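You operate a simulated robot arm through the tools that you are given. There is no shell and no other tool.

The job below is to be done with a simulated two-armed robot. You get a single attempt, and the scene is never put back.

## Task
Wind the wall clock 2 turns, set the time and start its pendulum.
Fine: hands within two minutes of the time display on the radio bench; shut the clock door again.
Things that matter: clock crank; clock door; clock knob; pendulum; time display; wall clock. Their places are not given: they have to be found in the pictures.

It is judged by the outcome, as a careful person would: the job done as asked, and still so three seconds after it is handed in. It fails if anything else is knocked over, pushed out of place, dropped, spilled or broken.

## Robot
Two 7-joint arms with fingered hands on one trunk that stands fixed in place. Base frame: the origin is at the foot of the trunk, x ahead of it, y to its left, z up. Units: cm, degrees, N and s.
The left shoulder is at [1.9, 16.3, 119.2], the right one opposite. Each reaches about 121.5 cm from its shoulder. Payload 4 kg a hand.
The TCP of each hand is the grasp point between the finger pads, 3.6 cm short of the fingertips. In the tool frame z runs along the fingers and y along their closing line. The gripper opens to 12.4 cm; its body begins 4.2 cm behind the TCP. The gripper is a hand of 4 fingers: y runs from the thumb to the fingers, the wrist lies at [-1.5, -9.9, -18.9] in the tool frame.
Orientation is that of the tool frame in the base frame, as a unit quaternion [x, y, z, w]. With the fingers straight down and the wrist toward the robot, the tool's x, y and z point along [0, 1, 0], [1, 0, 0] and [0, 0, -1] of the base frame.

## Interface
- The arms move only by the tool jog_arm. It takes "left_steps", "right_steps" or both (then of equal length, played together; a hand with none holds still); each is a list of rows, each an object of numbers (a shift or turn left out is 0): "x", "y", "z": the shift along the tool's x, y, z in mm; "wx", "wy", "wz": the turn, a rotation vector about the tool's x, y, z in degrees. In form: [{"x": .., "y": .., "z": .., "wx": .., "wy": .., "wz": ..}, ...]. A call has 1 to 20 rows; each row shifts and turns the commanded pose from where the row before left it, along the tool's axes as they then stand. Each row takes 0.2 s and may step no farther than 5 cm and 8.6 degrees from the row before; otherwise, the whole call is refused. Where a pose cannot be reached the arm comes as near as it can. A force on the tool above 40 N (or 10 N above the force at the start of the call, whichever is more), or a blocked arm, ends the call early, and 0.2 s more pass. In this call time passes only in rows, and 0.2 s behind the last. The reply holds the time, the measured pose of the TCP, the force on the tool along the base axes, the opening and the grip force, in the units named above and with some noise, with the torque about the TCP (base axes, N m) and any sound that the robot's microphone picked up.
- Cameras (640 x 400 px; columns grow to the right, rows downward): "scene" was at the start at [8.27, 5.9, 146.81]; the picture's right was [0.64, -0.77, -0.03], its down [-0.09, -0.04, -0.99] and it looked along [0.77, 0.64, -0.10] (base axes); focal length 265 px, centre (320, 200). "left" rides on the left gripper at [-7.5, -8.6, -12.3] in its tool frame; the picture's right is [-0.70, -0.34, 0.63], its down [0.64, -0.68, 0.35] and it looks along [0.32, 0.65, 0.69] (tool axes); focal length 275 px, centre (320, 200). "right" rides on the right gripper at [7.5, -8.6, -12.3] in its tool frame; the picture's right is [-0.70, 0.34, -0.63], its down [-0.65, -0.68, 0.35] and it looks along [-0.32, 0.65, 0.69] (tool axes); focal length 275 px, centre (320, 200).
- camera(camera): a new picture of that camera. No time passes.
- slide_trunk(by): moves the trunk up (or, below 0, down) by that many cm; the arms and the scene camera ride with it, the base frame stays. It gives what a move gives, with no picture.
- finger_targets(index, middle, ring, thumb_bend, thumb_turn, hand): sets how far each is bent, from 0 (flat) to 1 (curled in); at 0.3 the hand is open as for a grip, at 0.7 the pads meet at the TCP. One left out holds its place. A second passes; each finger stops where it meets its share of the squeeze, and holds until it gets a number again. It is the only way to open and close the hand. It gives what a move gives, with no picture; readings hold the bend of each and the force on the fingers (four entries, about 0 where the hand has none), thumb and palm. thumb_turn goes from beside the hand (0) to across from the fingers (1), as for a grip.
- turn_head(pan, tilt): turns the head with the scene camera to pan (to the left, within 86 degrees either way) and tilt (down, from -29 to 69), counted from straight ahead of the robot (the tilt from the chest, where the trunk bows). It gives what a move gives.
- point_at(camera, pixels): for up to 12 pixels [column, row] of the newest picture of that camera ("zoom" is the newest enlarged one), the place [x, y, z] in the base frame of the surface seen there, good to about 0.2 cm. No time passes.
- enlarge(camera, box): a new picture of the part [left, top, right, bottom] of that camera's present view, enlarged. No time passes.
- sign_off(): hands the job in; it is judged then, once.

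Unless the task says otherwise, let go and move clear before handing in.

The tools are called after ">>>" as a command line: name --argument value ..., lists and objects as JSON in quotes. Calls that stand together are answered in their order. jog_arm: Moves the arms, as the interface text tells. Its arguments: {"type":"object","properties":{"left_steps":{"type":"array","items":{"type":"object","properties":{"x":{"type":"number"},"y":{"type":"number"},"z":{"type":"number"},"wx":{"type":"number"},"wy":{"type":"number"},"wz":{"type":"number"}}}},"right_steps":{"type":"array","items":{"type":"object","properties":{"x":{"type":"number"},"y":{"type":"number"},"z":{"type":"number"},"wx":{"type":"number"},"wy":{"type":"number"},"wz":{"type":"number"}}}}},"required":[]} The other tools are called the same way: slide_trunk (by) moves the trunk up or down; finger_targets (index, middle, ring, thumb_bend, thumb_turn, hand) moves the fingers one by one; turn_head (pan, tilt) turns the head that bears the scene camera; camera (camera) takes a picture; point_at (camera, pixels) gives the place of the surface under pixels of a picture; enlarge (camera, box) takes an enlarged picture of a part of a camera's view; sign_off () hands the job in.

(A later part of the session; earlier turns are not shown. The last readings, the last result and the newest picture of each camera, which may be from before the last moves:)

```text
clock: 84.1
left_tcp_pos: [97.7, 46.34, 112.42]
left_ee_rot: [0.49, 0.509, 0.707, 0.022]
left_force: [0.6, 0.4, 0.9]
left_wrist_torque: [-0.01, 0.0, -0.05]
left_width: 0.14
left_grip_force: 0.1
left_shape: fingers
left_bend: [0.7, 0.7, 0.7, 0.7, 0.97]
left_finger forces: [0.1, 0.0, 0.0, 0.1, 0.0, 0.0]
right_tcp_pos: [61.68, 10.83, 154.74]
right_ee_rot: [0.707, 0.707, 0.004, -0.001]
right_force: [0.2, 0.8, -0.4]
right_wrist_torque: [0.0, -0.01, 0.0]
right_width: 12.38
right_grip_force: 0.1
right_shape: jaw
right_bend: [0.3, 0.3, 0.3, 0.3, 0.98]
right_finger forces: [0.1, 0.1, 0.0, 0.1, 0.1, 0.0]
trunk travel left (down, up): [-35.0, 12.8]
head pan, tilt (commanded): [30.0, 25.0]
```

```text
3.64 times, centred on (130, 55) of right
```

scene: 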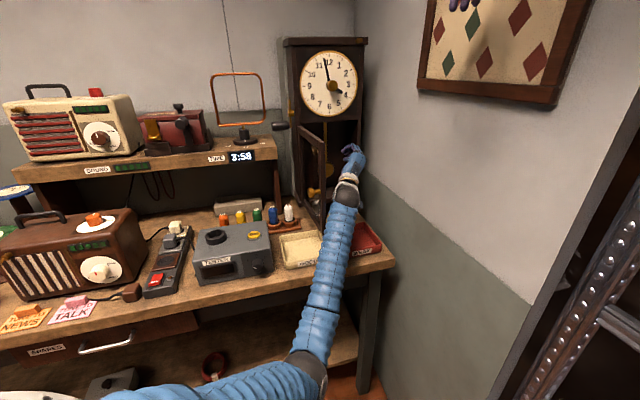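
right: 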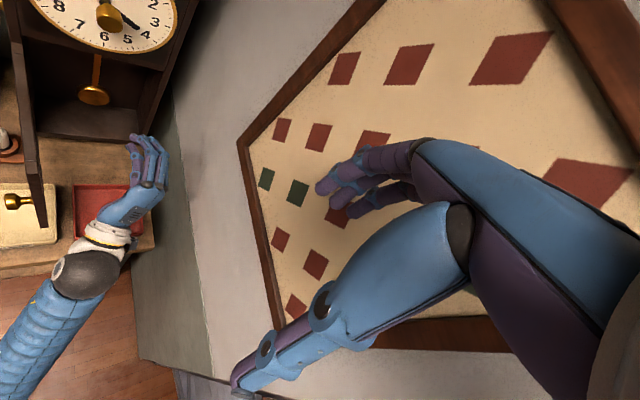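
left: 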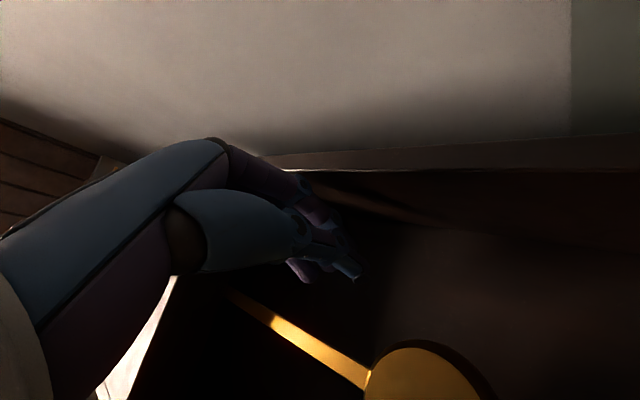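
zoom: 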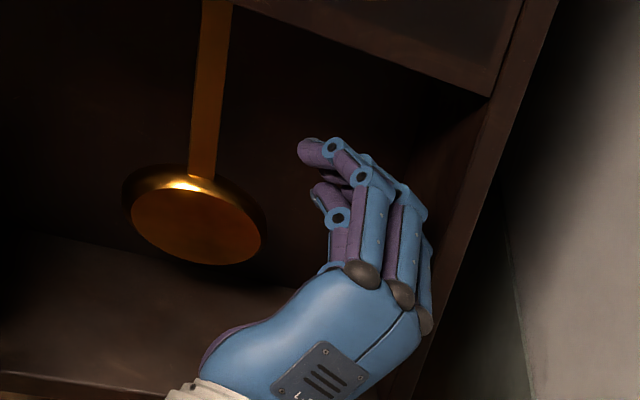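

The left hand lagged its command slightly and the right hand shifted by about 0.8 cm, so the arms or the body may be touching somewhere. I'll look down to check.

>>> turn_head --pan 10 --tilt 60

>>> camera --camera "scene"

```text
clock: 85.1
left_tcp_pos: [97.79, 46.35, 112.46]
left_ee_rot: [0.491, 0.509, 0.706, 0.024]
left_force: [-0.4, 0.5, 1.0]
left_wrist_torque: [0.0, 0.02, 0.0]
left_width: 0.07
left_grip_force: 0.0
left_shape: fingers
left_bend: [0.7, 0.7, 0.7, 0.7, 0.97]
left_finger forces: [0.1, 0.1, 0.1, 0.0, 0.0, 0.0]
right_tcp_pos: [61.71, 10.81, 154.82]
right_ee_rot: [0.707, 0.707, 0.004, -0.001]
right_force: [-0.1, 0.7, -0.3]
right_wrist_torque: [-0.02, 0.02, 0.01]
right_width: 12.39
right_grip_force: 0.1
right_shape: jaw
right_bend: [0.3, 0.3, 0.3, 0.3, 0.98]
right_finger forces: [0.0, 0.0, 0.0, 0.0, 0.0, 0.0]
trunk travel left (down, up): [-35.0, 12.8]
head pan, tilt (commanded): [10.0, 60.0]
```

```text
taken
```

scene: 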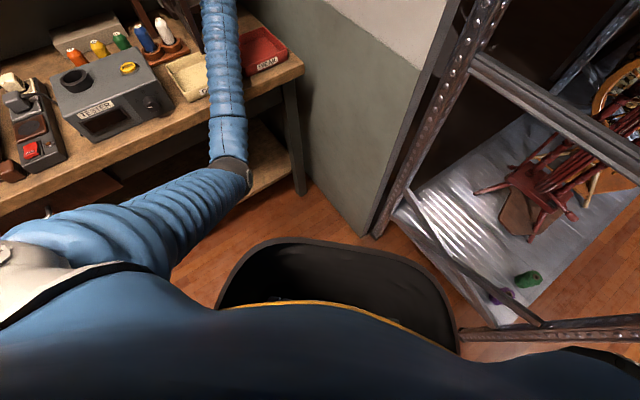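

The elbow at (235, 175) sits right by the table front and its lower shelf, so I'll measure how close it is.

>>> point_at --camera "scene" --pixels '[[235, 180], [225, 150], [225, 120], [222, 90], [200, 190], [190, 120], [250, 90], [270, 170], [265, 185], [245, 160], [295, 65], [160, 145]]'

>>> enlarge --camera "scene" --box '[140, 60, 320, 240]'

```text
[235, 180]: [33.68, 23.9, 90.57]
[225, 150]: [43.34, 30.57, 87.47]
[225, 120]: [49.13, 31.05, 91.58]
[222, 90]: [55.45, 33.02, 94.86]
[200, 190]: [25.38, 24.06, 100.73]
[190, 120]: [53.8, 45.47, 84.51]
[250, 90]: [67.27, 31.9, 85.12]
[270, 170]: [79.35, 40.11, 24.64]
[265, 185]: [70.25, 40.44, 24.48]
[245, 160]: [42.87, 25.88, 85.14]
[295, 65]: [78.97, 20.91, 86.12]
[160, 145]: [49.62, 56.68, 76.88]
```

```text
2.22 times, centred on (230, 150) of scene
```

zoom: 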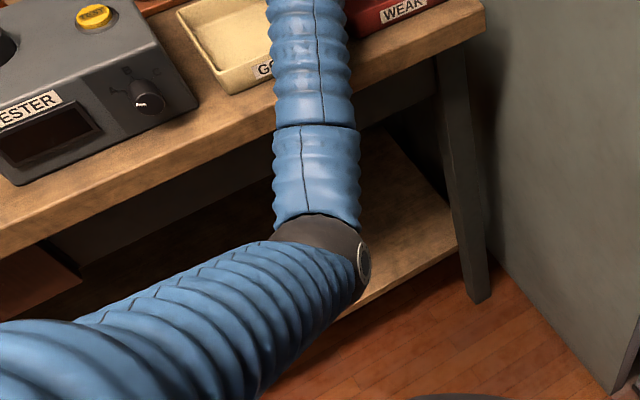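

The forearm is only a centimetre or so above the table's front edge, and probably brushing it. I'll back the hand out of the case, raise the trunk by 5 cm and lower the hand correspondingly before trying again.

>>> jog_arm --left_steps '[{"z": -25}, {"z": -25}, {"z": -25}, {"z": -25}]'

>>> slide_trunk --by 6

>>> camera --camera "scene"

```text
clock: 86.1
left_tcp_pos: [90.47, 41.02, 112.48]
left_ee_rot: [0.486, 0.514, 0.707, 0.017]
left_force: [0.8, 0.9, -0.2]
left_wrist_torque: [0.01, -0.03, 0.0]
left_width: 0.12
left_grip_force: 0.0
left_shape: fingers
left_bend: [0.7, 0.7, 0.7, 0.7, 0.98]
left_finger forces: [0.0, 0.1, 0.0, 0.0, 0.1, 0.0]
right_tcp_pos: [62.15, 11.46, 154.58]
right_ee_rot: [0.707, 0.708, 0.0, -0.001]
right_force: [-0.4, 1.1, 0.6]
right_wrist_torque: [-0.03, -0.02, -0.01]
right_width: 12.36
right_grip_force: 0.0
right_shape: jaw
right_bend: [0.3, 0.3, 0.3, 0.3, 0.98]
right_finger forces: [0.1, 0.0, 0.1, 0.0, 0.0, 0.0]
trunk travel left (down, up): [-35.0, 12.8]
head pan, tilt (commanded): [10.0, 60.0]
```

```text
clock: 87.1
left_tcp_pos: [89.67, 41.87, 119.14]
left_ee_rot: [0.484, 0.516, 0.707, 0.023]
left_force: [0.1, 0.1, 0.7]
left_wrist_torque: [-0.01, -0.02, -0.02]
left_width: 0.1
left_grip_force: 0.0
left_shape: fingers
left_bend: [0.7, 0.7, 0.7, 0.7, 0.98]
left_finger forces: [0.0, 0.1, 0.0, 0.0, 0.1, 0.0]
right_tcp_pos: [60.36, 12.67, 161.78]
right_ee_rot: [0.707, 0.707, 0.004, 0.008]
right_force: [0.3, -0.1, 0.8]
right_wrist_torque: [-0.03, -0.03, -0.04]
right_width: 12.36
right_grip_force: 0.1
right_shape: jaw
right_bend: [0.3, 0.3, 0.3, 0.3, 0.98]
right_finger forces: [0.1, 0.1, 0.1, 0.0, 0.1, 0.0]
trunk travel left (down, up): [-41.0, 6.8]
head pan, tilt (commanded): [10.0, 60.0]
```

```text
taken
```

scene: 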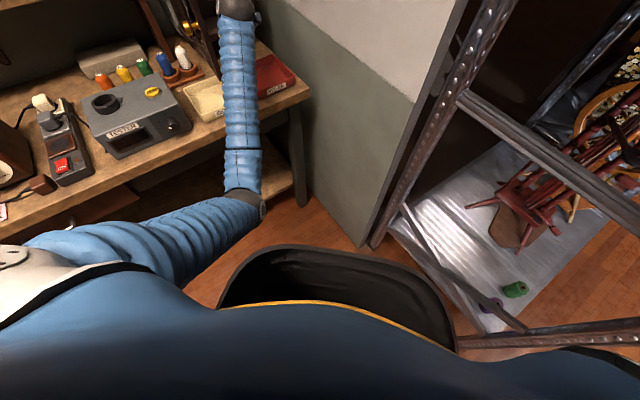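

The readings for both hands shifted a bit during the slide. I'll turn the head back to the clock and see whether they settle.

>>> turn_head --pan 30 --tilt 25

>>> camera --camera "scene"

>>> camera --camera "right"

```text
clock: 88.1
left_tcp_pos: [89.42, 41.94, 118.86]
left_ee_rot: [0.483, 0.516, 0.707, 0.022]
left_force: [0.3, -0.3, 0.2]
left_wrist_torque: [0.01, 0.02, -0.02]
left_width: 0.09
left_grip_force: 0.1
left_shape: fingers
left_bend: [0.7, 0.7, 0.7, 0.7, 0.98]
left_finger forces: [0.0, 0.0, 0.1, 0.0, 0.1, 0.0]
right_tcp_pos: [60.64, 12.74, 161.44]
right_ee_rot: [0.707, 0.708, 0.003, 0.006]
right_force: [0.2, 0.6, -0.7]
right_wrist_torque: [-0.01, 0.0, 0.01]
right_width: 12.37
right_grip_force: 0.1
right_shape: jaw
right_bend: [0.3, 0.3, 0.3, 0.3, 0.98]
right_finger forces: [0.0, 0.0, 0.0, 0.0, 0.1, 0.0]
trunk travel left (down, up): [-41.0, 6.8]
head pan, tilt (commanded): [30.0, 25.0]
```

```text
taken
```

scene: 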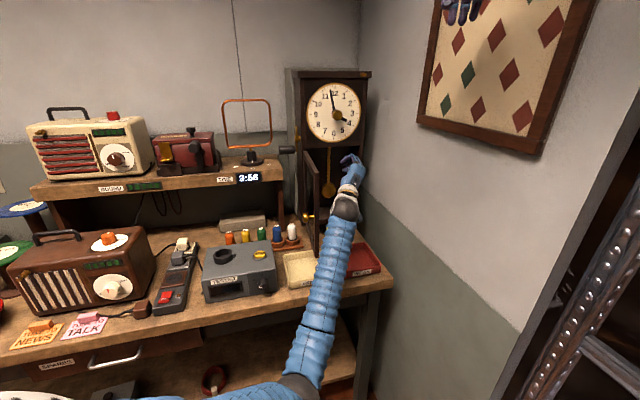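

```text
taken
```

right: 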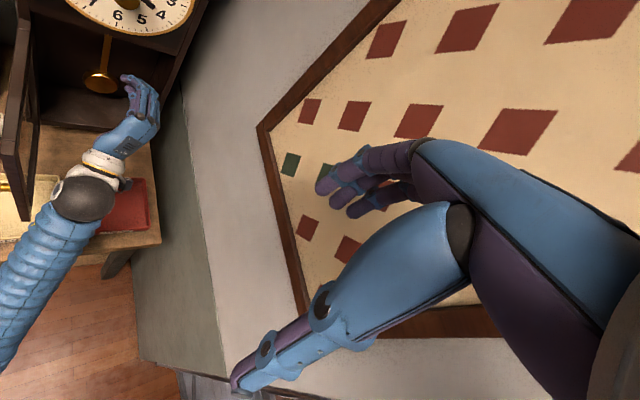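

The whole body seems slightly displaced, which suggests the left arm is still touching something. I'll back the left hand off a few centimetres and see whether the right hand's reading recovers.

>>> jog_arm --left_steps '[{"z": -20}, {"z": -20}]'

```text
clock: 88.7
left_tcp_pos: [86.57, 39.24, 118.81]
left_ee_rot: [0.482, 0.516, 0.708, 0.021]
left_force: [-0.4, 0.1, -0.8]
left_wrist_torque: [0.01, 0.0, 0.01]
left_width: 0.13
left_grip_force: 0.1
left_shape: fingers
left_bend: [0.7, 0.7, 0.7, 0.7, 0.98]
left_finger forces: [0.0, 0.1, 0.0, 0.2, 0.1, 0.1]
right_tcp_pos: [60.56, 12.69, 161.38]
right_ee_rot: [0.706, 0.708, 0.003, 0.006]
right_force: [0.3, 0.0, 0.0]
right_wrist_torque: [0.0, 0.01, 0.0]
right_width: 12.39
right_grip_force: 0.0
right_shape: jaw
right_bend: [0.3, 0.3, 0.3, 0.3, 0.98]
right_finger forces: [0.0, 0.0, 0.1, 0.0, 0.1, 0.0]
trunk travel left (down, up): [-41.0, 6.8]
head pan, tilt (commanded): [30.0, 25.0]
```

The offset persists even though nothing touches the hands, so it looks like the trunk itself is compensating to help the left arm reach. I'll lower the hand again and go in to the right of the rod.

>>> jog_arm --left_steps '[{"x": -25.3, "y": -16.2}, {"x": -25.3, "y": -16.2}, {"z": 35}, {"z": 35}]'

>>> camera --camera "scene"

>>> enlarge --camera "right" --box '[0, 0, 240, 200]'

```text
clock: 89.7
left_tcp_pos: [92.74, 42.92, 113.17]
left_ee_rot: [0.483, 0.515, 0.708, 0.022]
left_force: [0.0, 0.5, -0.3]
left_wrist_torque: [-0.01, 0.02, -0.01]
left_width: 0.12
left_grip_force: 0.0
left_shape: fingers
left_bend: [0.7, 0.7, 0.7, 0.7, 0.98]
left_finger forces: [0.1, 0.1, 0.0, 0.0, 0.0, 0.0]
right_tcp_pos: [60.6, 12.7, 161.34]
right_ee_rot: [0.706, 0.708, 0.003, 0.007]
right_force: [-0.6, -0.4, 0.9]
right_wrist_torque: [0.05, -0.03, -0.01]
right_width: 12.39
right_grip_force: 0.0
right_shape: jaw
right_bend: [0.3, 0.3, 0.3, 0.3, 0.98]
right_finger forces: [0.1, 0.0, 0.1, 0.0, 0.0, 0.0]
trunk travel left (down, up): [-41.0, 6.8]
head pan, tilt (commanded): [30.0, 25.0]
```

```text
taken
```

scene: 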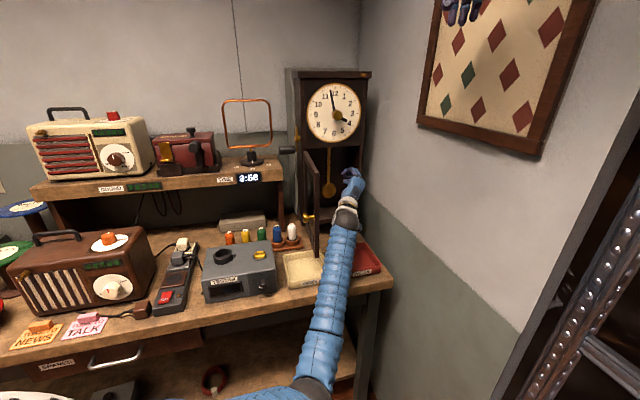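

```text
2.00 times, centred on (120, 100) of right
```

zoom: 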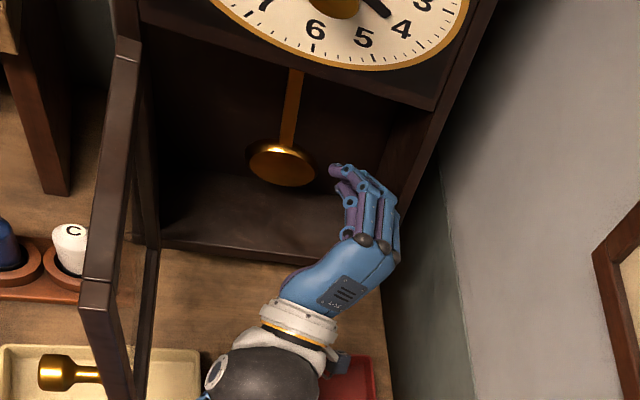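

The hand now tracks well and sits just right of the rod at the opening. I'll go in 7 cm so the beak is alongside the rod.

>>> jog_arm --left_steps '[{"z": 25}, {"z": 25}, {"z": 20}]'

>>> camera --camera "left"

>>> enlarge --camera "right" --box '[60, 0, 200, 110]'

>>> enlarge --camera "scene" --box '[290, 130, 390, 230]'

```text
clock: 90.5
left_tcp_pos: [97.74, 47.85, 113.04]
left_ee_rot: [0.484, 0.515, 0.707, 0.023]
left_force: [-0.2, -0.8, 0.1]
left_wrist_torque: [0.01, 0.0, -0.02]
left_width: 0.14
left_grip_force: 0.1
left_shape: fingers
left_bend: [0.7, 0.7, 0.7, 0.7, 0.98]
left_finger forces: [0.0, 0.0, 0.0, 0.0, 0.1, 0.0]
right_tcp_pos: [60.61, 12.61, 161.31]
right_ee_rot: [0.706, 0.708, 0.003, 0.006]
right_force: [1.0, 0.3, 0.3]
right_wrist_torque: [0.0, 0.0, -0.01]
right_width: 12.4
right_grip_force: 0.1
right_shape: jaw
right_bend: [0.3, 0.3, 0.3, 0.3, 0.98]
right_finger forces: [0.0, 0.0, 0.1, 0.0, 0.0, 0.0]
trunk travel left (down, up): [-41.0, 6.8]
head pan, tilt (commanded): [30.0, 25.0]
```

```text
taken
```

left: 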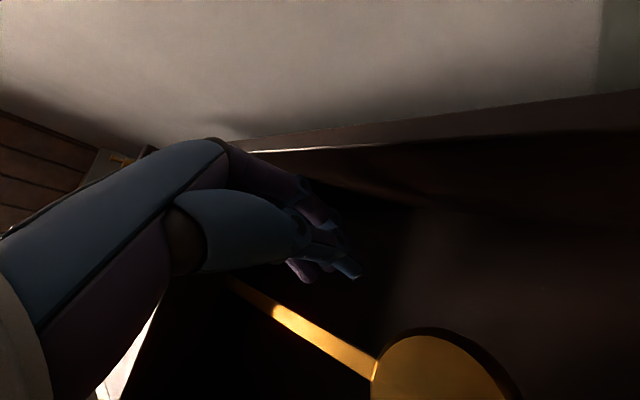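

```text
3.64 times, centred on (130, 55) of right
```

zoom: 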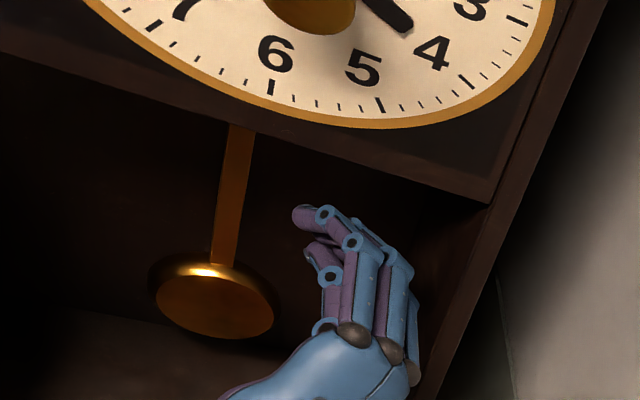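

```text
4.00 times, centred on (340, 180) of scene
```

zoom: 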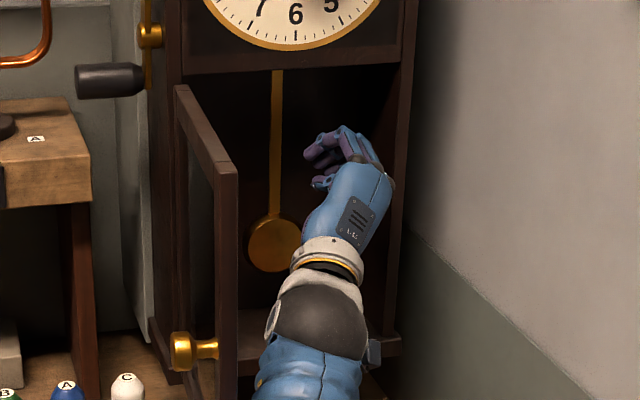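

The beak tip is about 2.4 cm right of the rod and at its depth. I'll push slowly left.

>>> jog_arm --left_steps '[{"x": 7.4, "y": -6.7}, {"x": 7.4, "y": -6.7}, {"x": 7.4, "y": -6.7}, {"x": 7.4, "y": -6.7}]'

>>> enlarge --camera "right" --box '[60, 0, 200, 110]'

>>> enlarge --camera "scene" --box '[290, 130, 390, 230]'

```text
clock: 91.7
left_tcp_pos: [96.08, 45.54, 113.4]
left_ee_rot: [0.495, 0.505, 0.706, 0.037]
left_force: [-1.5, 0.4, -0.6]
left_wrist_torque: [0.0, -0.02, -0.05]
left_width: 0.12
left_grip_force: 0.1
left_shape: fingers
left_bend: [0.7, 0.7, 0.7, 0.7, 0.98]
left_finger forces: [0.1, 0.0, 0.1, 0.1, 0.0, 0.0]
right_tcp_pos: [60.29, 13.84, 161.02]
right_ee_rot: [0.693, 0.721, 0.004, 0.006]
right_force: [0.2, -0.3, 1.5]
right_wrist_torque: [-0.01, 0.01, 0.0]
right_width: 12.37
right_grip_force: 0.1
right_shape: jaw
right_bend: [0.3, 0.3, 0.3, 0.3, 0.98]
right_finger forces: [0.0, 0.0, 0.0, 0.0, 0.0, 0.1]
trunk travel left (down, up): [-41.0, 6.8]
head pan, tilt (commanded): [30.0, 25.0]
stopped in row 4 (left hand): the arm was blocked; the commanded pose is now the measured one
```

```text
3.64 times, centred on (130, 55) of right
```

zoom: 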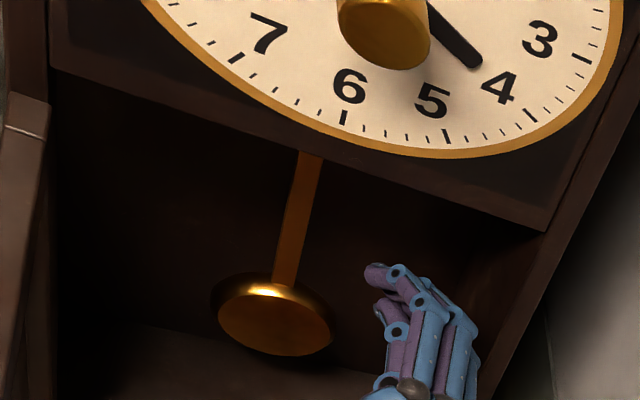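

```text
4.00 times, centred on (340, 180) of scene
```

zoom: 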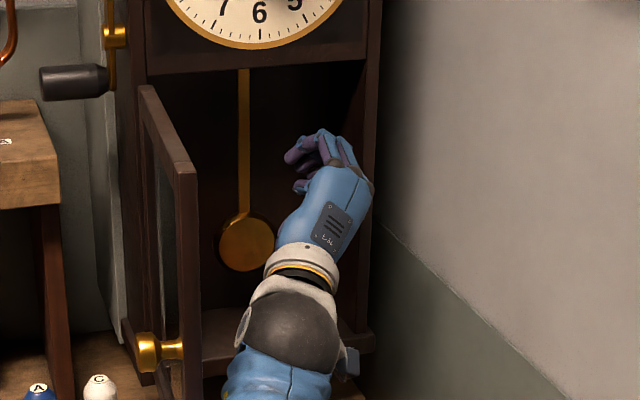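

The sweep was blocked: the forearm met the free edge of the open door, since the hand was pushed back rather than left. I'll retreat slightly to relieve that, and use a different method where I spread the thumb toward the rod while the hand stays to the right.

>>> jog_arm --left_steps '[{"z": -15}, {"z": -15}]'

>>> camera --camera "scene"

>>> enlarge --camera "right" --box '[0, 0, 240, 200]'

```text
clock: 92.3
left_tcp_pos: [93.36, 45.17, 113.28]
left_ee_rot: [0.49, 0.508, 0.708, 0.031]
left_force: [8.4, -11.3, -2.2]
left_wrist_torque: [0.0, -0.16, 1.17]
left_width: 0.11
left_grip_force: 0.1
left_shape: fingers
left_bend: [0.7, 0.7, 0.7, 0.7, 0.98]
left_finger forces: [0.0, 0.0, 0.0, 0.0, 0.1, 0.1]
right_tcp_pos: [60.4, 13.68, 161.2]
right_ee_rot: [0.696, 0.718, 0.002, 0.005]
right_force: [-0.3, 0.8, -1.1]
right_wrist_torque: [0.0, 0.0, -0.05]
right_width: 12.37
right_grip_force: 0.1
right_shape: jaw
right_bend: [0.3, 0.3, 0.3, 0.3, 0.98]
right_finger forces: [0.0, 0.0, 0.0, 0.1, 0.1, 0.0]
trunk travel left (down, up): [-41.0, 6.8]
head pan, tilt (commanded): [30.0, 25.0]
```

```text
taken
```

scene: 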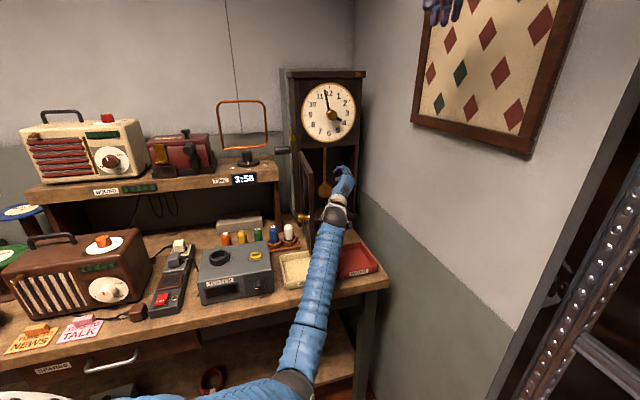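

```text
2.00 times, centred on (120, 100) of right
```

zoom: 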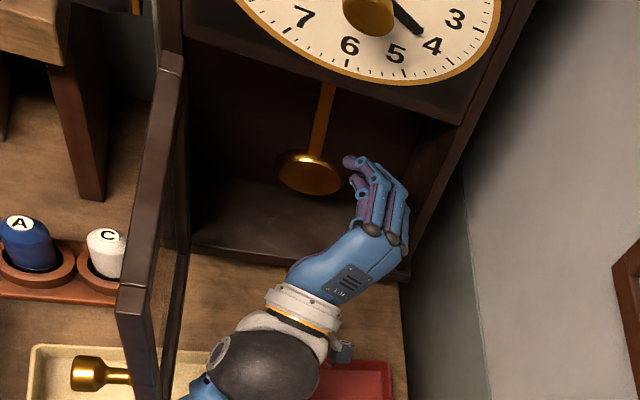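

There is now 14 N on the hand pushing it right, and the wrist is close to the door edge. I'll move right and outward to clear everything.

>>> jog_arm --left_steps '[{"x": -11, "y": 10, "z": -10}, {"x": -11, "y": 10, "z": -15}, {"z": -25}, {"z": -25}]'

>>> enlarge --camera "right" --box '[0, 0, 240, 200]'

>>> enlarge --camera "scene" --box '[270, 130, 400, 260]'

```text
clock: 93.3
left_tcp_pos: [90.21, 39.08, 112.94]
left_ee_rot: [0.49, 0.511, 0.706, 0.03]
left_force: [0.7, 0.0, -0.4]
left_wrist_torque: [0.02, -0.01, 0.0]
left_width: 0.12
left_grip_force: 0.0
left_shape: fingers
left_bend: [0.7, 0.7, 0.7, 0.7, 0.98]
left_finger forces: [0.1, 0.0, 0.0, 0.0, 0.0, 0.0]
right_tcp_pos: [60.83, 14.24, 160.82]
right_ee_rot: [0.696, 0.718, -0.001, 0.006]
right_force: [0.0, 0.4, -0.6]
right_wrist_torque: [0.03, -0.02, -0.01]
right_width: 12.37
right_grip_force: 0.0
right_shape: jaw
right_bend: [0.3, 0.3, 0.3, 0.3, 0.98]
right_finger forces: [0.0, 0.0, 0.0, 0.1, 0.0, 0.1]
trunk travel left (down, up): [-41.0, 6.8]
head pan, tilt (commanded): [30.0, 25.0]
```

```text
2.00 times, centred on (120, 100) of right
```

zoom: 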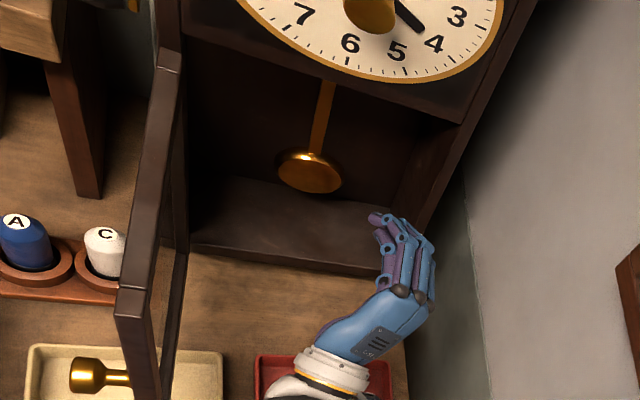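

```text
3.08 times, centred on (335, 195) of scene
```

zoom: 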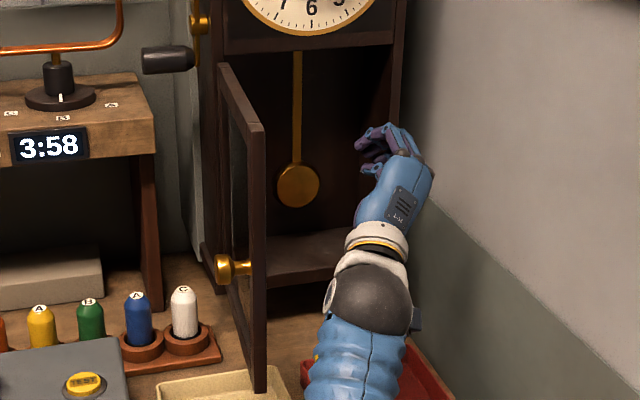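

The hand is clear and the forces are back to zero. I'll check that the camera readings are still accurate by measuring known points on the clock, and measure the door's current position.

>>> point_at --camera "zoom" --pixels '[[255, 135], [258, 375], [235, 268], [298, 185], [296, 100], [225, 100]]'

>>> enlarge --camera "scene" --box '[290, 70, 370, 150]'

>>> point_at --camera "zoom" --pixels '[[345, 215], [322, 60], [322, 370], [190, 220], [450, 215]]'

```text
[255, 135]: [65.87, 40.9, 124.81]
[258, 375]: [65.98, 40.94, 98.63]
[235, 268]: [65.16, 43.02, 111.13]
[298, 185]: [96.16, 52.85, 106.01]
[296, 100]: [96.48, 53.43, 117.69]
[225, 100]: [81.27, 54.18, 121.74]
```

```text
5.00 times, centred on (330, 110) of scene
```

zoom: 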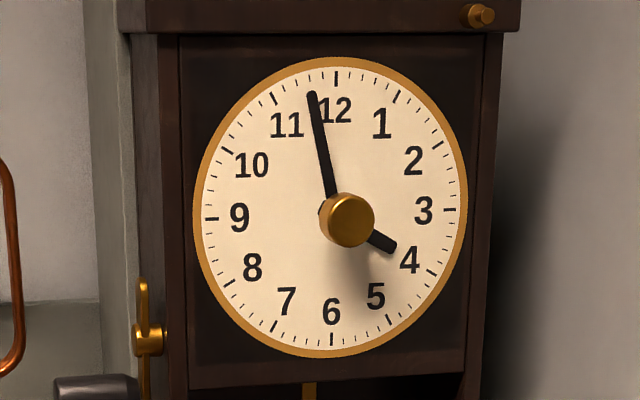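

```text
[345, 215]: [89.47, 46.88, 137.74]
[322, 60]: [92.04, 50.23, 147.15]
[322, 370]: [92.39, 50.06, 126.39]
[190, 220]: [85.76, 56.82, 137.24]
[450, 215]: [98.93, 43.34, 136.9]
```

The clock and pendulum are exactly where they were and the door's free edge is at about 92°. I'll lower slightly, go in again along the right side, and then spread the thumb to push the bob left.

>>> jog_arm --left_steps '[{"x": -12, "y": -15}, {"z": 30}, {"z": 30}, {"z": 30}, {"z": 25}]'

>>> enlarge --camera "right" --box '[60, 0, 220, 130]'

>>> enlarge --camera "scene" --box '[270, 130, 400, 260]'

```text
clock: 94.5
left_tcp_pos: [98.41, 47.12, 111.05]
left_ee_rot: [0.489, 0.512, 0.706, 0.028]
left_force: [0.3, 0.6, 0.4]
left_wrist_torque: [-0.01, -0.01, -0.03]
left_width: 0.09
left_grip_force: 0.0
left_shape: fingers
left_bend: [0.7, 0.7, 0.7, 0.7, 0.98]
left_finger forces: [0.1, 0.0, 0.0, 0.0, 0.0, 0.0]
right_tcp_pos: [60.91, 14.31, 160.79]
right_ee_rot: [0.696, 0.718, -0.001, 0.006]
right_force: [0.5, 0.0, -0.1]
right_wrist_torque: [0.01, 0.01, 0.01]
right_width: 12.38
right_grip_force: 0.1
right_shape: jaw
right_bend: [0.3, 0.3, 0.3, 0.3, 0.98]
right_finger forces: [0.0, 0.0, 0.1, 0.1, 0.1, 0.0]
trunk travel left (down, up): [-41.0, 6.8]
head pan, tilt (commanded): [30.0, 25.0]
```

```text
3.08 times, centred on (140, 65) of right
```

zoom: 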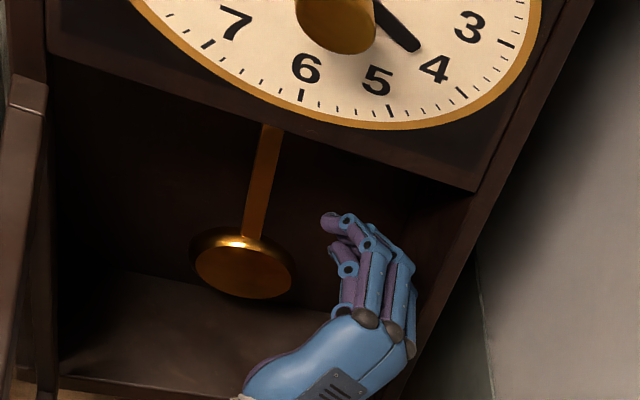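

```text
3.08 times, centred on (335, 195) of scene
```

zoom: 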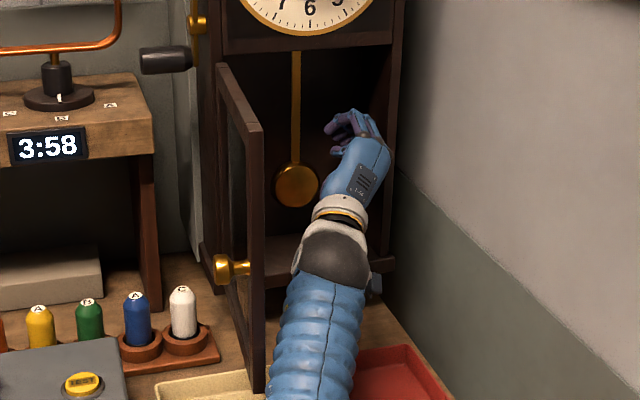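

The hand is inside, right of the bob, with no contact. Now I'll spread the thumb toward the bob.

>>> finger_targets --hand "left" --thumb_bend 0.3

>>> enlarge --camera "right" --box '[60, 0, 220, 130]'

>>> enlarge --camera "scene" --box '[290, 130, 380, 220]'

```text
clock: 95.5
left_tcp_pos: [98.44, 47.04, 110.91]
left_ee_rot: [0.489, 0.512, 0.706, 0.03]
left_force: [0.0, -0.4, 0.5]
left_wrist_torque: [-0.01, 0.03, -0.05]
left_width: 6.1
left_grip_force: 0.3
left_shape: fingers
left_bend: [0.7, 0.7, 0.7, 0.3, 0.97]
left_finger forces: [0.0, 0.0, 0.1, 0.0, 0.2, 0.1]
right_tcp_pos: [60.87, 14.31, 160.82]
right_ee_rot: [0.697, 0.717, -0.001, 0.006]
right_force: [0.2, -0.3, 0.3]
right_wrist_torque: [0.0, 0.02, 0.01]
right_width: 12.41
right_grip_force: 0.0
right_shape: jaw
right_bend: [0.3, 0.3, 0.3, 0.3, 0.98]
right_finger forces: [0.0, 0.0, 0.1, 0.0, 0.0, 0.0]
trunk travel left (down, up): [-41.0, 6.8]
head pan, tilt (commanded): [30.0, 25.0]
```

```text
3.08 times, centred on (140, 65) of right
```

zoom: 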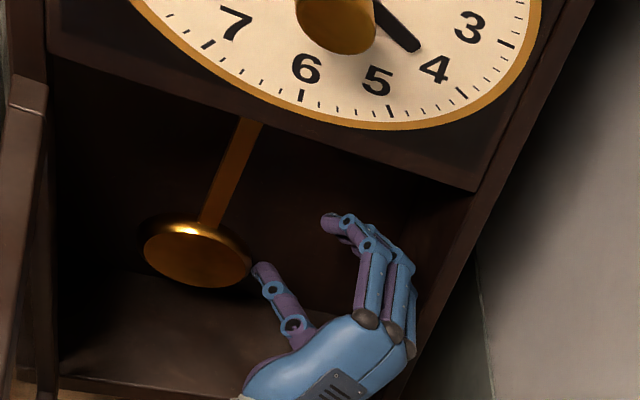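

```text
4.44 times, centred on (335, 175) of scene
```

zoom: 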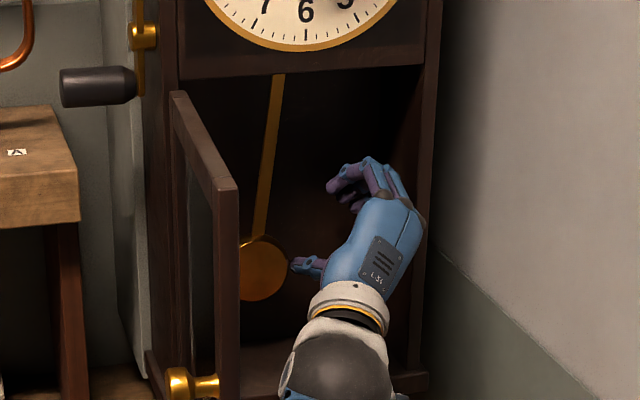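

The thumb has pushed the bob left; the rod is now tilted about 6°. I'll spread the thumb further for a good swing.

>>> finger_targets --hand "left" --thumb_bend 0.12

>>> enlarge --camera "right" --box '[60, 0, 220, 130]'

>>> enlarge --camera "scene" --box '[290, 130, 380, 220]'

```text
clock: 96.5
left_tcp_pos: [98.34, 47.03, 111.1]
left_ee_rot: [0.49, 0.511, 0.706, 0.03]
left_force: [0.0, -0.4, 0.1]
left_wrist_torque: [-0.02, -0.02, 0.0]
left_width: 5.63
left_grip_force: 0.2
left_shape: fingers
left_bend: [0.7, 0.7, 0.7, 0.12, 0.97]
left_finger forces: [0.0, 0.0, 0.0, 0.1, 0.1, 0.0]
right_tcp_pos: [60.81, 14.34, 160.7]
right_ee_rot: [0.697, 0.717, 0.0, 0.006]
right_force: [0.4, -0.6, -0.4]
right_wrist_torque: [0.01, -0.02, 0.01]
right_width: 12.38
right_grip_force: 0.0
right_shape: jaw
right_bend: [0.3, 0.3, 0.3, 0.3, 0.98]
right_finger forces: [0.0, 0.1, 0.0, 0.0, 0.0, 0.0]
trunk travel left (down, up): [-41.0, 6.8]
head pan, tilt (commanded): [30.0, 25.0]
```

```text
3.08 times, centred on (140, 65) of right
```

zoom: 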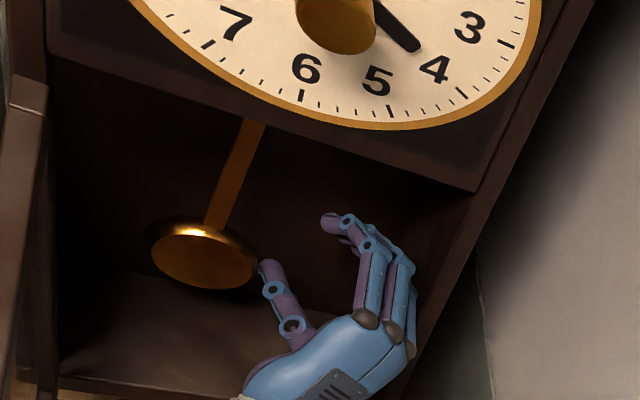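

```text
4.44 times, centred on (335, 175) of scene
```

zoom: 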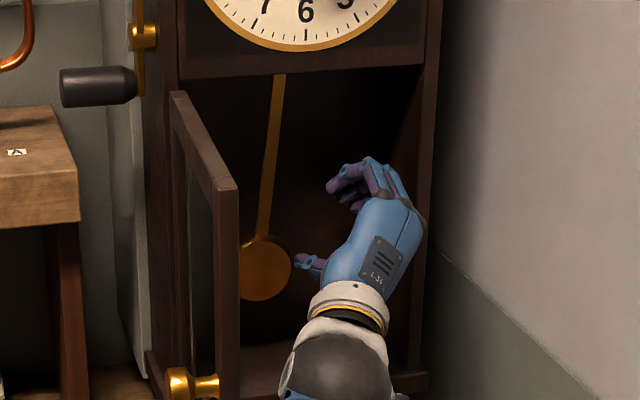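

The thumb has reached its sideways limit, so I'll go back to 0.28 and shift the whole hand 1 cm left, which keeps the forearm off the door.

>>> finger_targets --hand "left" --thumb_bend 0.28

>>> jog_arm --left_steps '[{"x": 3.7, "y": -3.3}, {"x": 3.7, "y": -3.3}]'

>>> enlarge --camera "scene" --box '[290, 130, 380, 220]'

>>> enlarge --camera "right" --box '[0, 0, 240, 200]'

```text
clock: 97.5
left_tcp_pos: [98.32, 47.11, 111.11]
left_ee_rot: [0.489, 0.511, 0.706, 0.029]
left_force: [-0.7, 0.4, -0.4]
left_wrist_torque: [-0.03, -0.03, -0.01]
left_width: 6.29
left_grip_force: 0.3
left_shape: fingers
left_bend: [0.7, 0.7, 0.7, 0.28, 0.97]
left_finger forces: [0.0, 0.1, 0.1, 0.0, 0.2, 0.0]
right_tcp_pos: [60.8, 14.18, 160.67]
right_ee_rot: [0.697, 0.717, -0.001, 0.005]
right_force: [-0.4, 0.0, 0.4]
right_wrist_torque: [-0.01, 0.02, 0.01]
right_width: 12.35
right_grip_force: 0.1
right_shape: jaw
right_bend: [0.3, 0.3, 0.3, 0.3, 0.98]
right_finger forces: [0.1, 0.0, 0.1, 0.1, 0.0, 0.0]
trunk travel left (down, up): [-41.0, 6.8]
head pan, tilt (commanded): [30.0, 25.0]
```

```text
clock: 98.1
left_tcp_pos: [97.96, 47.06, 111.11]
left_ee_rot: [0.491, 0.511, 0.705, 0.031]
left_force: [0.2, 0.4, 0.1]
left_wrist_torque: [0.01, -0.03, 0.0]
left_width: 6.29
left_grip_force: 0.1
left_shape: fingers
left_bend: [0.7, 0.7, 0.7, 0.28, 0.97]
left_finger forces: [0.0, 0.0, 0.1, 0.0, 0.1, 0.0]
right_tcp_pos: [60.94, 14.25, 160.71]
right_ee_rot: [0.696, 0.718, 0.0, 0.006]
right_force: [-0.2, 0.0, -1.5]
right_wrist_torque: [-0.02, 0.0, -0.04]
right_width: 12.37
right_grip_force: 0.1
right_shape: jaw
right_bend: [0.3, 0.3, 0.3, 0.3, 0.98]
right_finger forces: [0.0, 0.0, 0.0, 0.0, 0.1, 0.1]
trunk travel left (down, up): [-41.0, 6.8]
head pan, tilt (commanded): [30.0, 25.0]
```

```text
4.44 times, centred on (335, 175) of scene
```

zoom: 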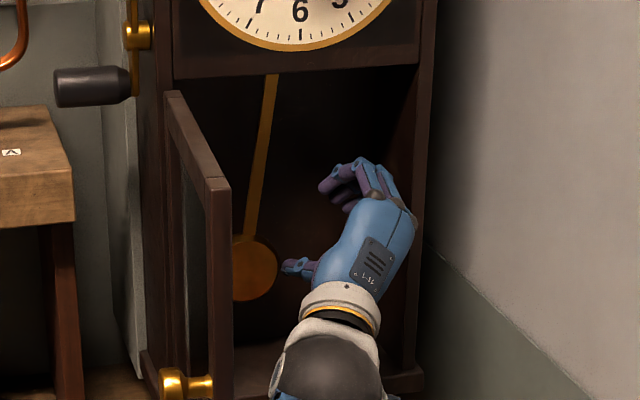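

```text
2.00 times, centred on (120, 100) of right
```

zoom: 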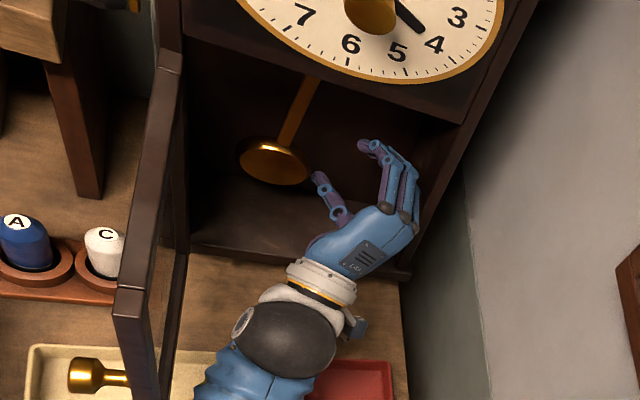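

The bob is out at about 8° to the left. I'll retreat straight out quickly to release it.

>>> jog_arm --left_steps '[{"z": -48}, {"z": -48}, {"z": -45}]'

>>> enlarge --camera "scene" --box '[290, 130, 380, 220]'

>>> enlarge --camera "right" --box '[0, 0, 240, 200]'

```text
clock: 98.9
left_tcp_pos: [87.61, 38.09, 111.18]
left_ee_rot: [0.489, 0.512, 0.706, 0.03]
left_force: [0.0, -0.8, 0.3]
left_wrist_torque: [0.0, 0.0, 0.0]
left_width: 6.32
left_grip_force: 0.0
left_shape: fingers
left_bend: [0.7, 0.7, 0.7, 0.28, 0.97]
left_finger forces: [0.0, 0.0, 0.0, 0.0, 0.0, 0.1]
right_tcp_pos: [60.84, 14.24, 160.8]
right_ee_rot: [0.696, 0.718, 0.0, 0.006]
right_force: [0.7, 0.6, 0.3]
right_wrist_torque: [0.0, 0.02, -0.01]
right_width: 12.4
right_grip_force: 0.2
right_shape: jaw
right_bend: [0.3, 0.3, 0.3, 0.3, 0.98]
right_finger forces: [0.1, 0.0, 0.0, 0.1, 0.0, 0.0]
trunk travel left (down, up): [-41.0, 6.8]
head pan, tilt (commanded): [30.0, 25.0]
```

```text
4.44 times, centred on (335, 175) of scene
```

zoom: 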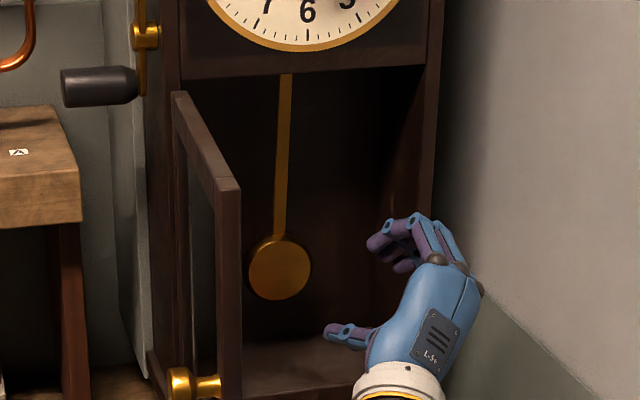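

```text
2.00 times, centred on (120, 100) of right
```

zoom: 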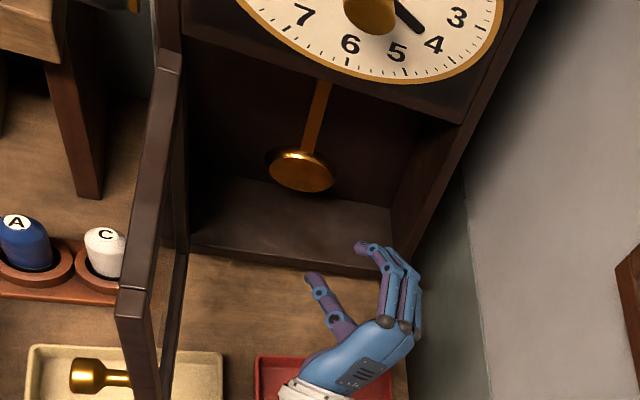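

The bob is released. I'll close the thumb, which takes a second, and check from the pictures that the pendulum keeps swinging.

>>> finger_targets --hand "left" --thumb_bend 0.7

>>> enlarge --camera "scene" --box '[290, 130, 380, 220]'

>>> jog_arm --left_steps '[{"x": 13.8, "y": 15.4}]'

>>> enlarge --camera "scene" --box '[290, 130, 380, 220]'

>>> jog_arm --left_steps '[{"x": 13.8, "y": 15.4}]'

>>> enlarge --camera "scene" --box '[290, 130, 380, 220]'

```text
clock: 99.9
left_tcp_pos: [87.56, 38.06, 111.22]
left_ee_rot: [0.489, 0.511, 0.706, 0.03]
left_force: [0.9, -0.1, 0.8]
left_wrist_torque: [-0.01, 0.01, -0.03]
left_width: 0.11
left_grip_force: 0.1
left_shape: fingers
left_bend: [0.7, 0.7, 0.7, 0.7, 0.97]
left_finger forces: [0.0, 0.0, 0.0, 0.1, 0.0, 0.0]
right_tcp_pos: [60.7, 14.18, 160.85]
right_ee_rot: [0.696, 0.718, 0.0, 0.005]
right_force: [0.5, -0.1, 0.4]
right_wrist_torque: [-0.02, 0.0, -0.03]
right_width: 12.39
right_grip_force: 0.1
right_shape: jaw
right_bend: [0.3, 0.3, 0.3, 0.3, 0.98]
right_finger forces: [0.0, 0.1, 0.0, 0.0, 0.1, 0.0]
trunk travel left (down, up): [-41.0, 6.8]
head pan, tilt (commanded): [30.0, 25.0]
```

```text
4.44 times, centred on (335, 175) of scene
```

zoom: 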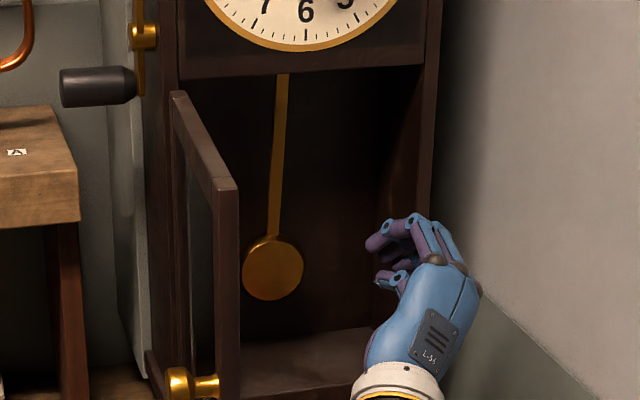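

```text
clock: 100.3
left_tcp_pos: [87.5, 37.93, 113.07]
left_ee_rot: [0.489, 0.511, 0.706, 0.03]
left_force: [0.0, 0.1, -0.4]
left_wrist_torque: [0.0, -0.02, 0.01]
left_width: 0.1
left_grip_force: 0.0
left_shape: fingers
left_bend: [0.7, 0.7, 0.7, 0.7, 0.97]
left_finger forces: [0.1, 0.1, 0.1, 0.0, 0.0, 0.0]
right_tcp_pos: [60.85, 14.23, 160.79]
right_ee_rot: [0.697, 0.717, 0.0, 0.006]
right_force: [0.7, 0.2, -0.9]
right_wrist_torque: [0.0, -0.02, 0.01]
right_width: 12.4
right_grip_force: 0.0
right_shape: jaw
right_bend: [0.3, 0.3, 0.3, 0.3, 0.98]
right_finger forces: [0.0, 0.0, 0.0, 0.1, 0.0, 0.1]
trunk travel left (down, up): [-41.0, 6.8]
head pan, tilt (commanded): [30.0, 25.0]
```

```text
4.44 times, centred on (335, 175) of scene
```

zoom: 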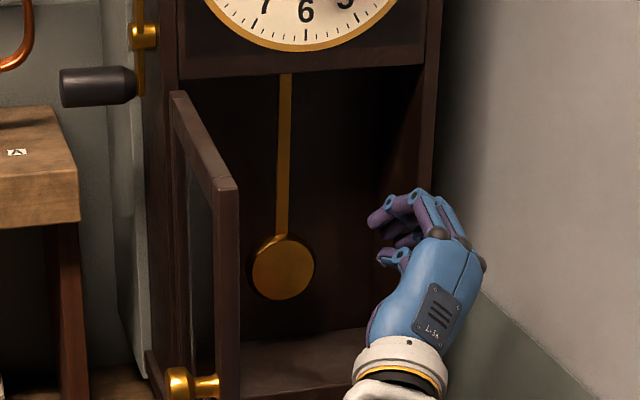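

```text
clock: 100.7
left_tcp_pos: [87.47, 37.95, 115.26]
left_ee_rot: [0.49, 0.512, 0.705, 0.03]
left_force: [0.6, 0.5, 0.0]
left_wrist_torque: [0.01, 0.01, -0.02]
left_width: 0.1
left_grip_force: 0.2
left_shape: fingers
left_bend: [0.7, 0.7, 0.7, 0.7, 0.97]
left_finger forces: [0.0, 0.0, 0.0, 0.0, 0.0, 0.0]
right_tcp_pos: [60.98, 14.4, 160.81]
right_ee_rot: [0.696, 0.718, 0.0, 0.006]
right_force: [-0.5, -0.1, 0.6]
right_wrist_torque: [0.01, 0.01, 0.01]
right_width: 12.37
right_grip_force: 0.0
right_shape: jaw
right_bend: [0.3, 0.3, 0.3, 0.3, 0.98]
right_finger forces: [0.0, 0.1, 0.1, 0.0, 0.0, 0.0]
trunk travel left (down, up): [-41.0, 6.8]
head pan, tilt (commanded): [30.0, 25.0]
```

```text
4.44 times, centred on (335, 175) of scene
```

zoom: 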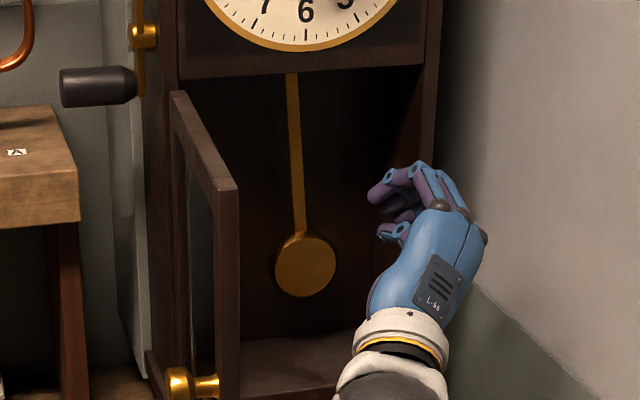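

The pendulum is swinging: the bob moved from column 272 to 306 within 0.8 s. Now I'll raise the left hand above the door and move it over to the door's outer (left) side.

>>> jog_arm --left_steps '[{"x": 27.9, "y": 31}, {"x": 27.9, "y": 31}, {"x": 27.9, "y": 31}, {"x": 27.9, "y": 31}, {"x": 27.9, "y": 31}, {"x": 27.9, "y": 31}, {"x": 33.4, "y": -30.1}, {"x": 33.4, "y": -30.1}, {"x": 33.4, "y": -30.1}, {"x": 33.4, "y": -30.1}, {"x": 33.4, "y": -30.1}, {"x": 33.4, "y": -30.1}]'

>>> camera --camera "scene"

>>> camera --camera "right"

```text
clock: 103.3
left_tcp_pos: [68.68, 57.74, 139.95]
left_ee_rot: [0.489, 0.512, 0.706, 0.029]
left_force: [0.2, 0.2, 0.1]
left_wrist_torque: [0.02, -0.02, 0.0]
left_width: 0.11
left_grip_force: 0.0
left_shape: fingers
left_bend: [0.7, 0.7, 0.7, 0.7, 0.97]
left_finger forces: [0.0, 0.0, 0.0, 0.1, 0.0, 0.1]
right_tcp_pos: [60.92, 14.19, 160.72]
right_ee_rot: [0.696, 0.718, 0.0, 0.006]
right_force: [-0.1, -0.6, 0.0]
right_wrist_torque: [-0.02, -0.02, 0.02]
right_width: 12.38
right_grip_force: 0.1
right_shape: jaw
right_bend: [0.3, 0.3, 0.3, 0.3, 0.98]
right_finger forces: [0.0, 0.1, 0.0, 0.0, 0.1, 0.1]
trunk travel left (down, up): [-41.0, 6.8]
head pan, tilt (commanded): [30.0, 25.0]
```

```text
taken
```

scene: 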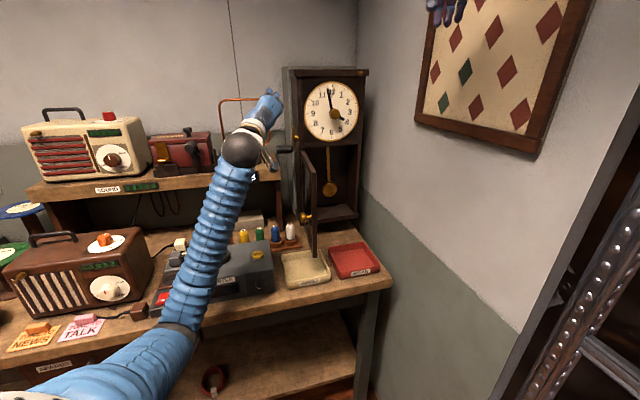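

```text
taken
```

right: 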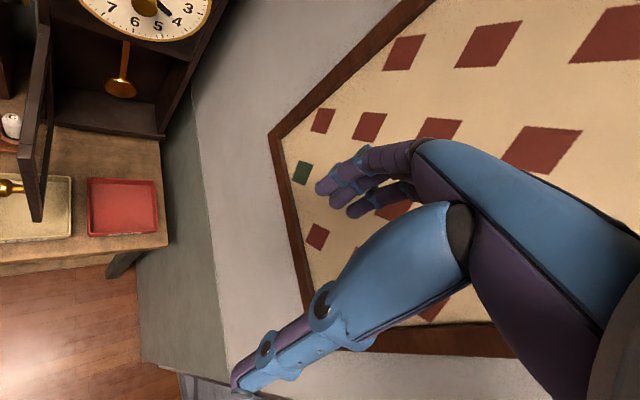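

The hand is above and to the left of the open door. I'll yaw it so the fingers point toward the clock from the left-front, then lower it beside the door's outer face.

>>> jog_arm --left_steps '[{"wx": -5.02, "wy": -5.57}, {"wx": -5.02, "wy": -5.57}, {"wx": -5.02, "wy": -5.57}, {"wx": -5.02, "wy": -5.57}, {"wx": -5.02, "wy": -5.57}, {"wx": -5.02, "wy": -5.57}, {"x": -37.8, "y": -17.5, "z": -17.3}, {"x": -37.8, "y": -17.5, "z": -17.3}, {"x": -37.8, "y": -17.5, "z": -17.3}, {"x": -37.8, "y": -17.5, "z": -17.3}]'

>>> camera --camera "scene"

>>> camera --camera "left"

>>> camera --camera "right"

```text
clock: 105.5
left_tcp_pos: [61.72, 51.23, 124.6]
left_ee_rot: [0.645, 0.284, 0.644, 0.298]
left_force: [0.0, -0.2, -0.1]
left_wrist_torque: [0.0, 0.01, -0.02]
left_width: 0.12
left_grip_force: 0.1
left_shape: fingers
left_bend: [0.7, 0.7, 0.7, 0.7, 0.97]
left_finger forces: [0.1, 0.0, 0.0, 0.0, 0.0, 0.0]
right_tcp_pos: [60.91, 14.22, 160.81]
right_ee_rot: [0.696, 0.718, 0.0, 0.005]
right_force: [0.7, -0.1, -0.1]
right_wrist_torque: [-0.02, -0.01, -0.01]
right_width: 12.36
right_grip_force: 0.0
right_shape: jaw
right_bend: [0.3, 0.3, 0.3, 0.3, 0.98]
right_finger forces: [0.0, 0.0, 0.1, 0.1, 0.0, 0.1]
trunk travel left (down, up): [-41.0, 6.8]
head pan, tilt (commanded): [30.0, 25.0]
```

```text
taken
```

scene: 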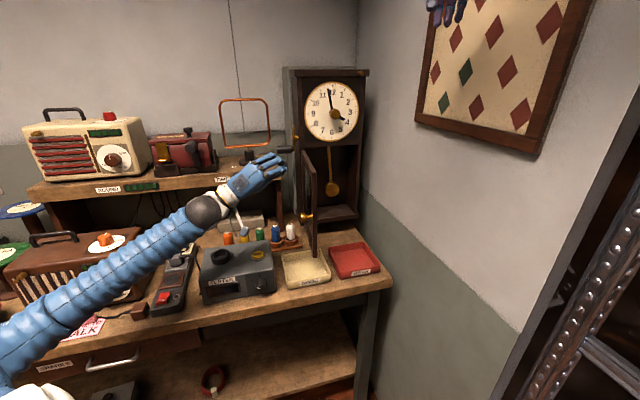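

```text
taken
```

left: 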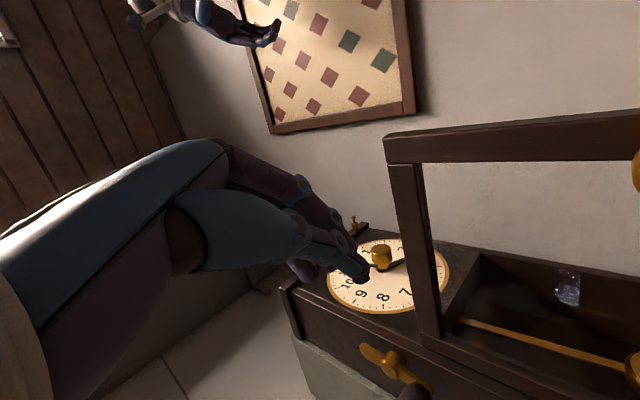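

```text
taken
```

right: 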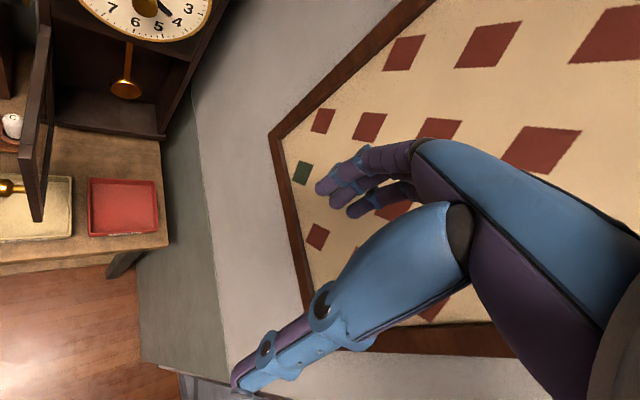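

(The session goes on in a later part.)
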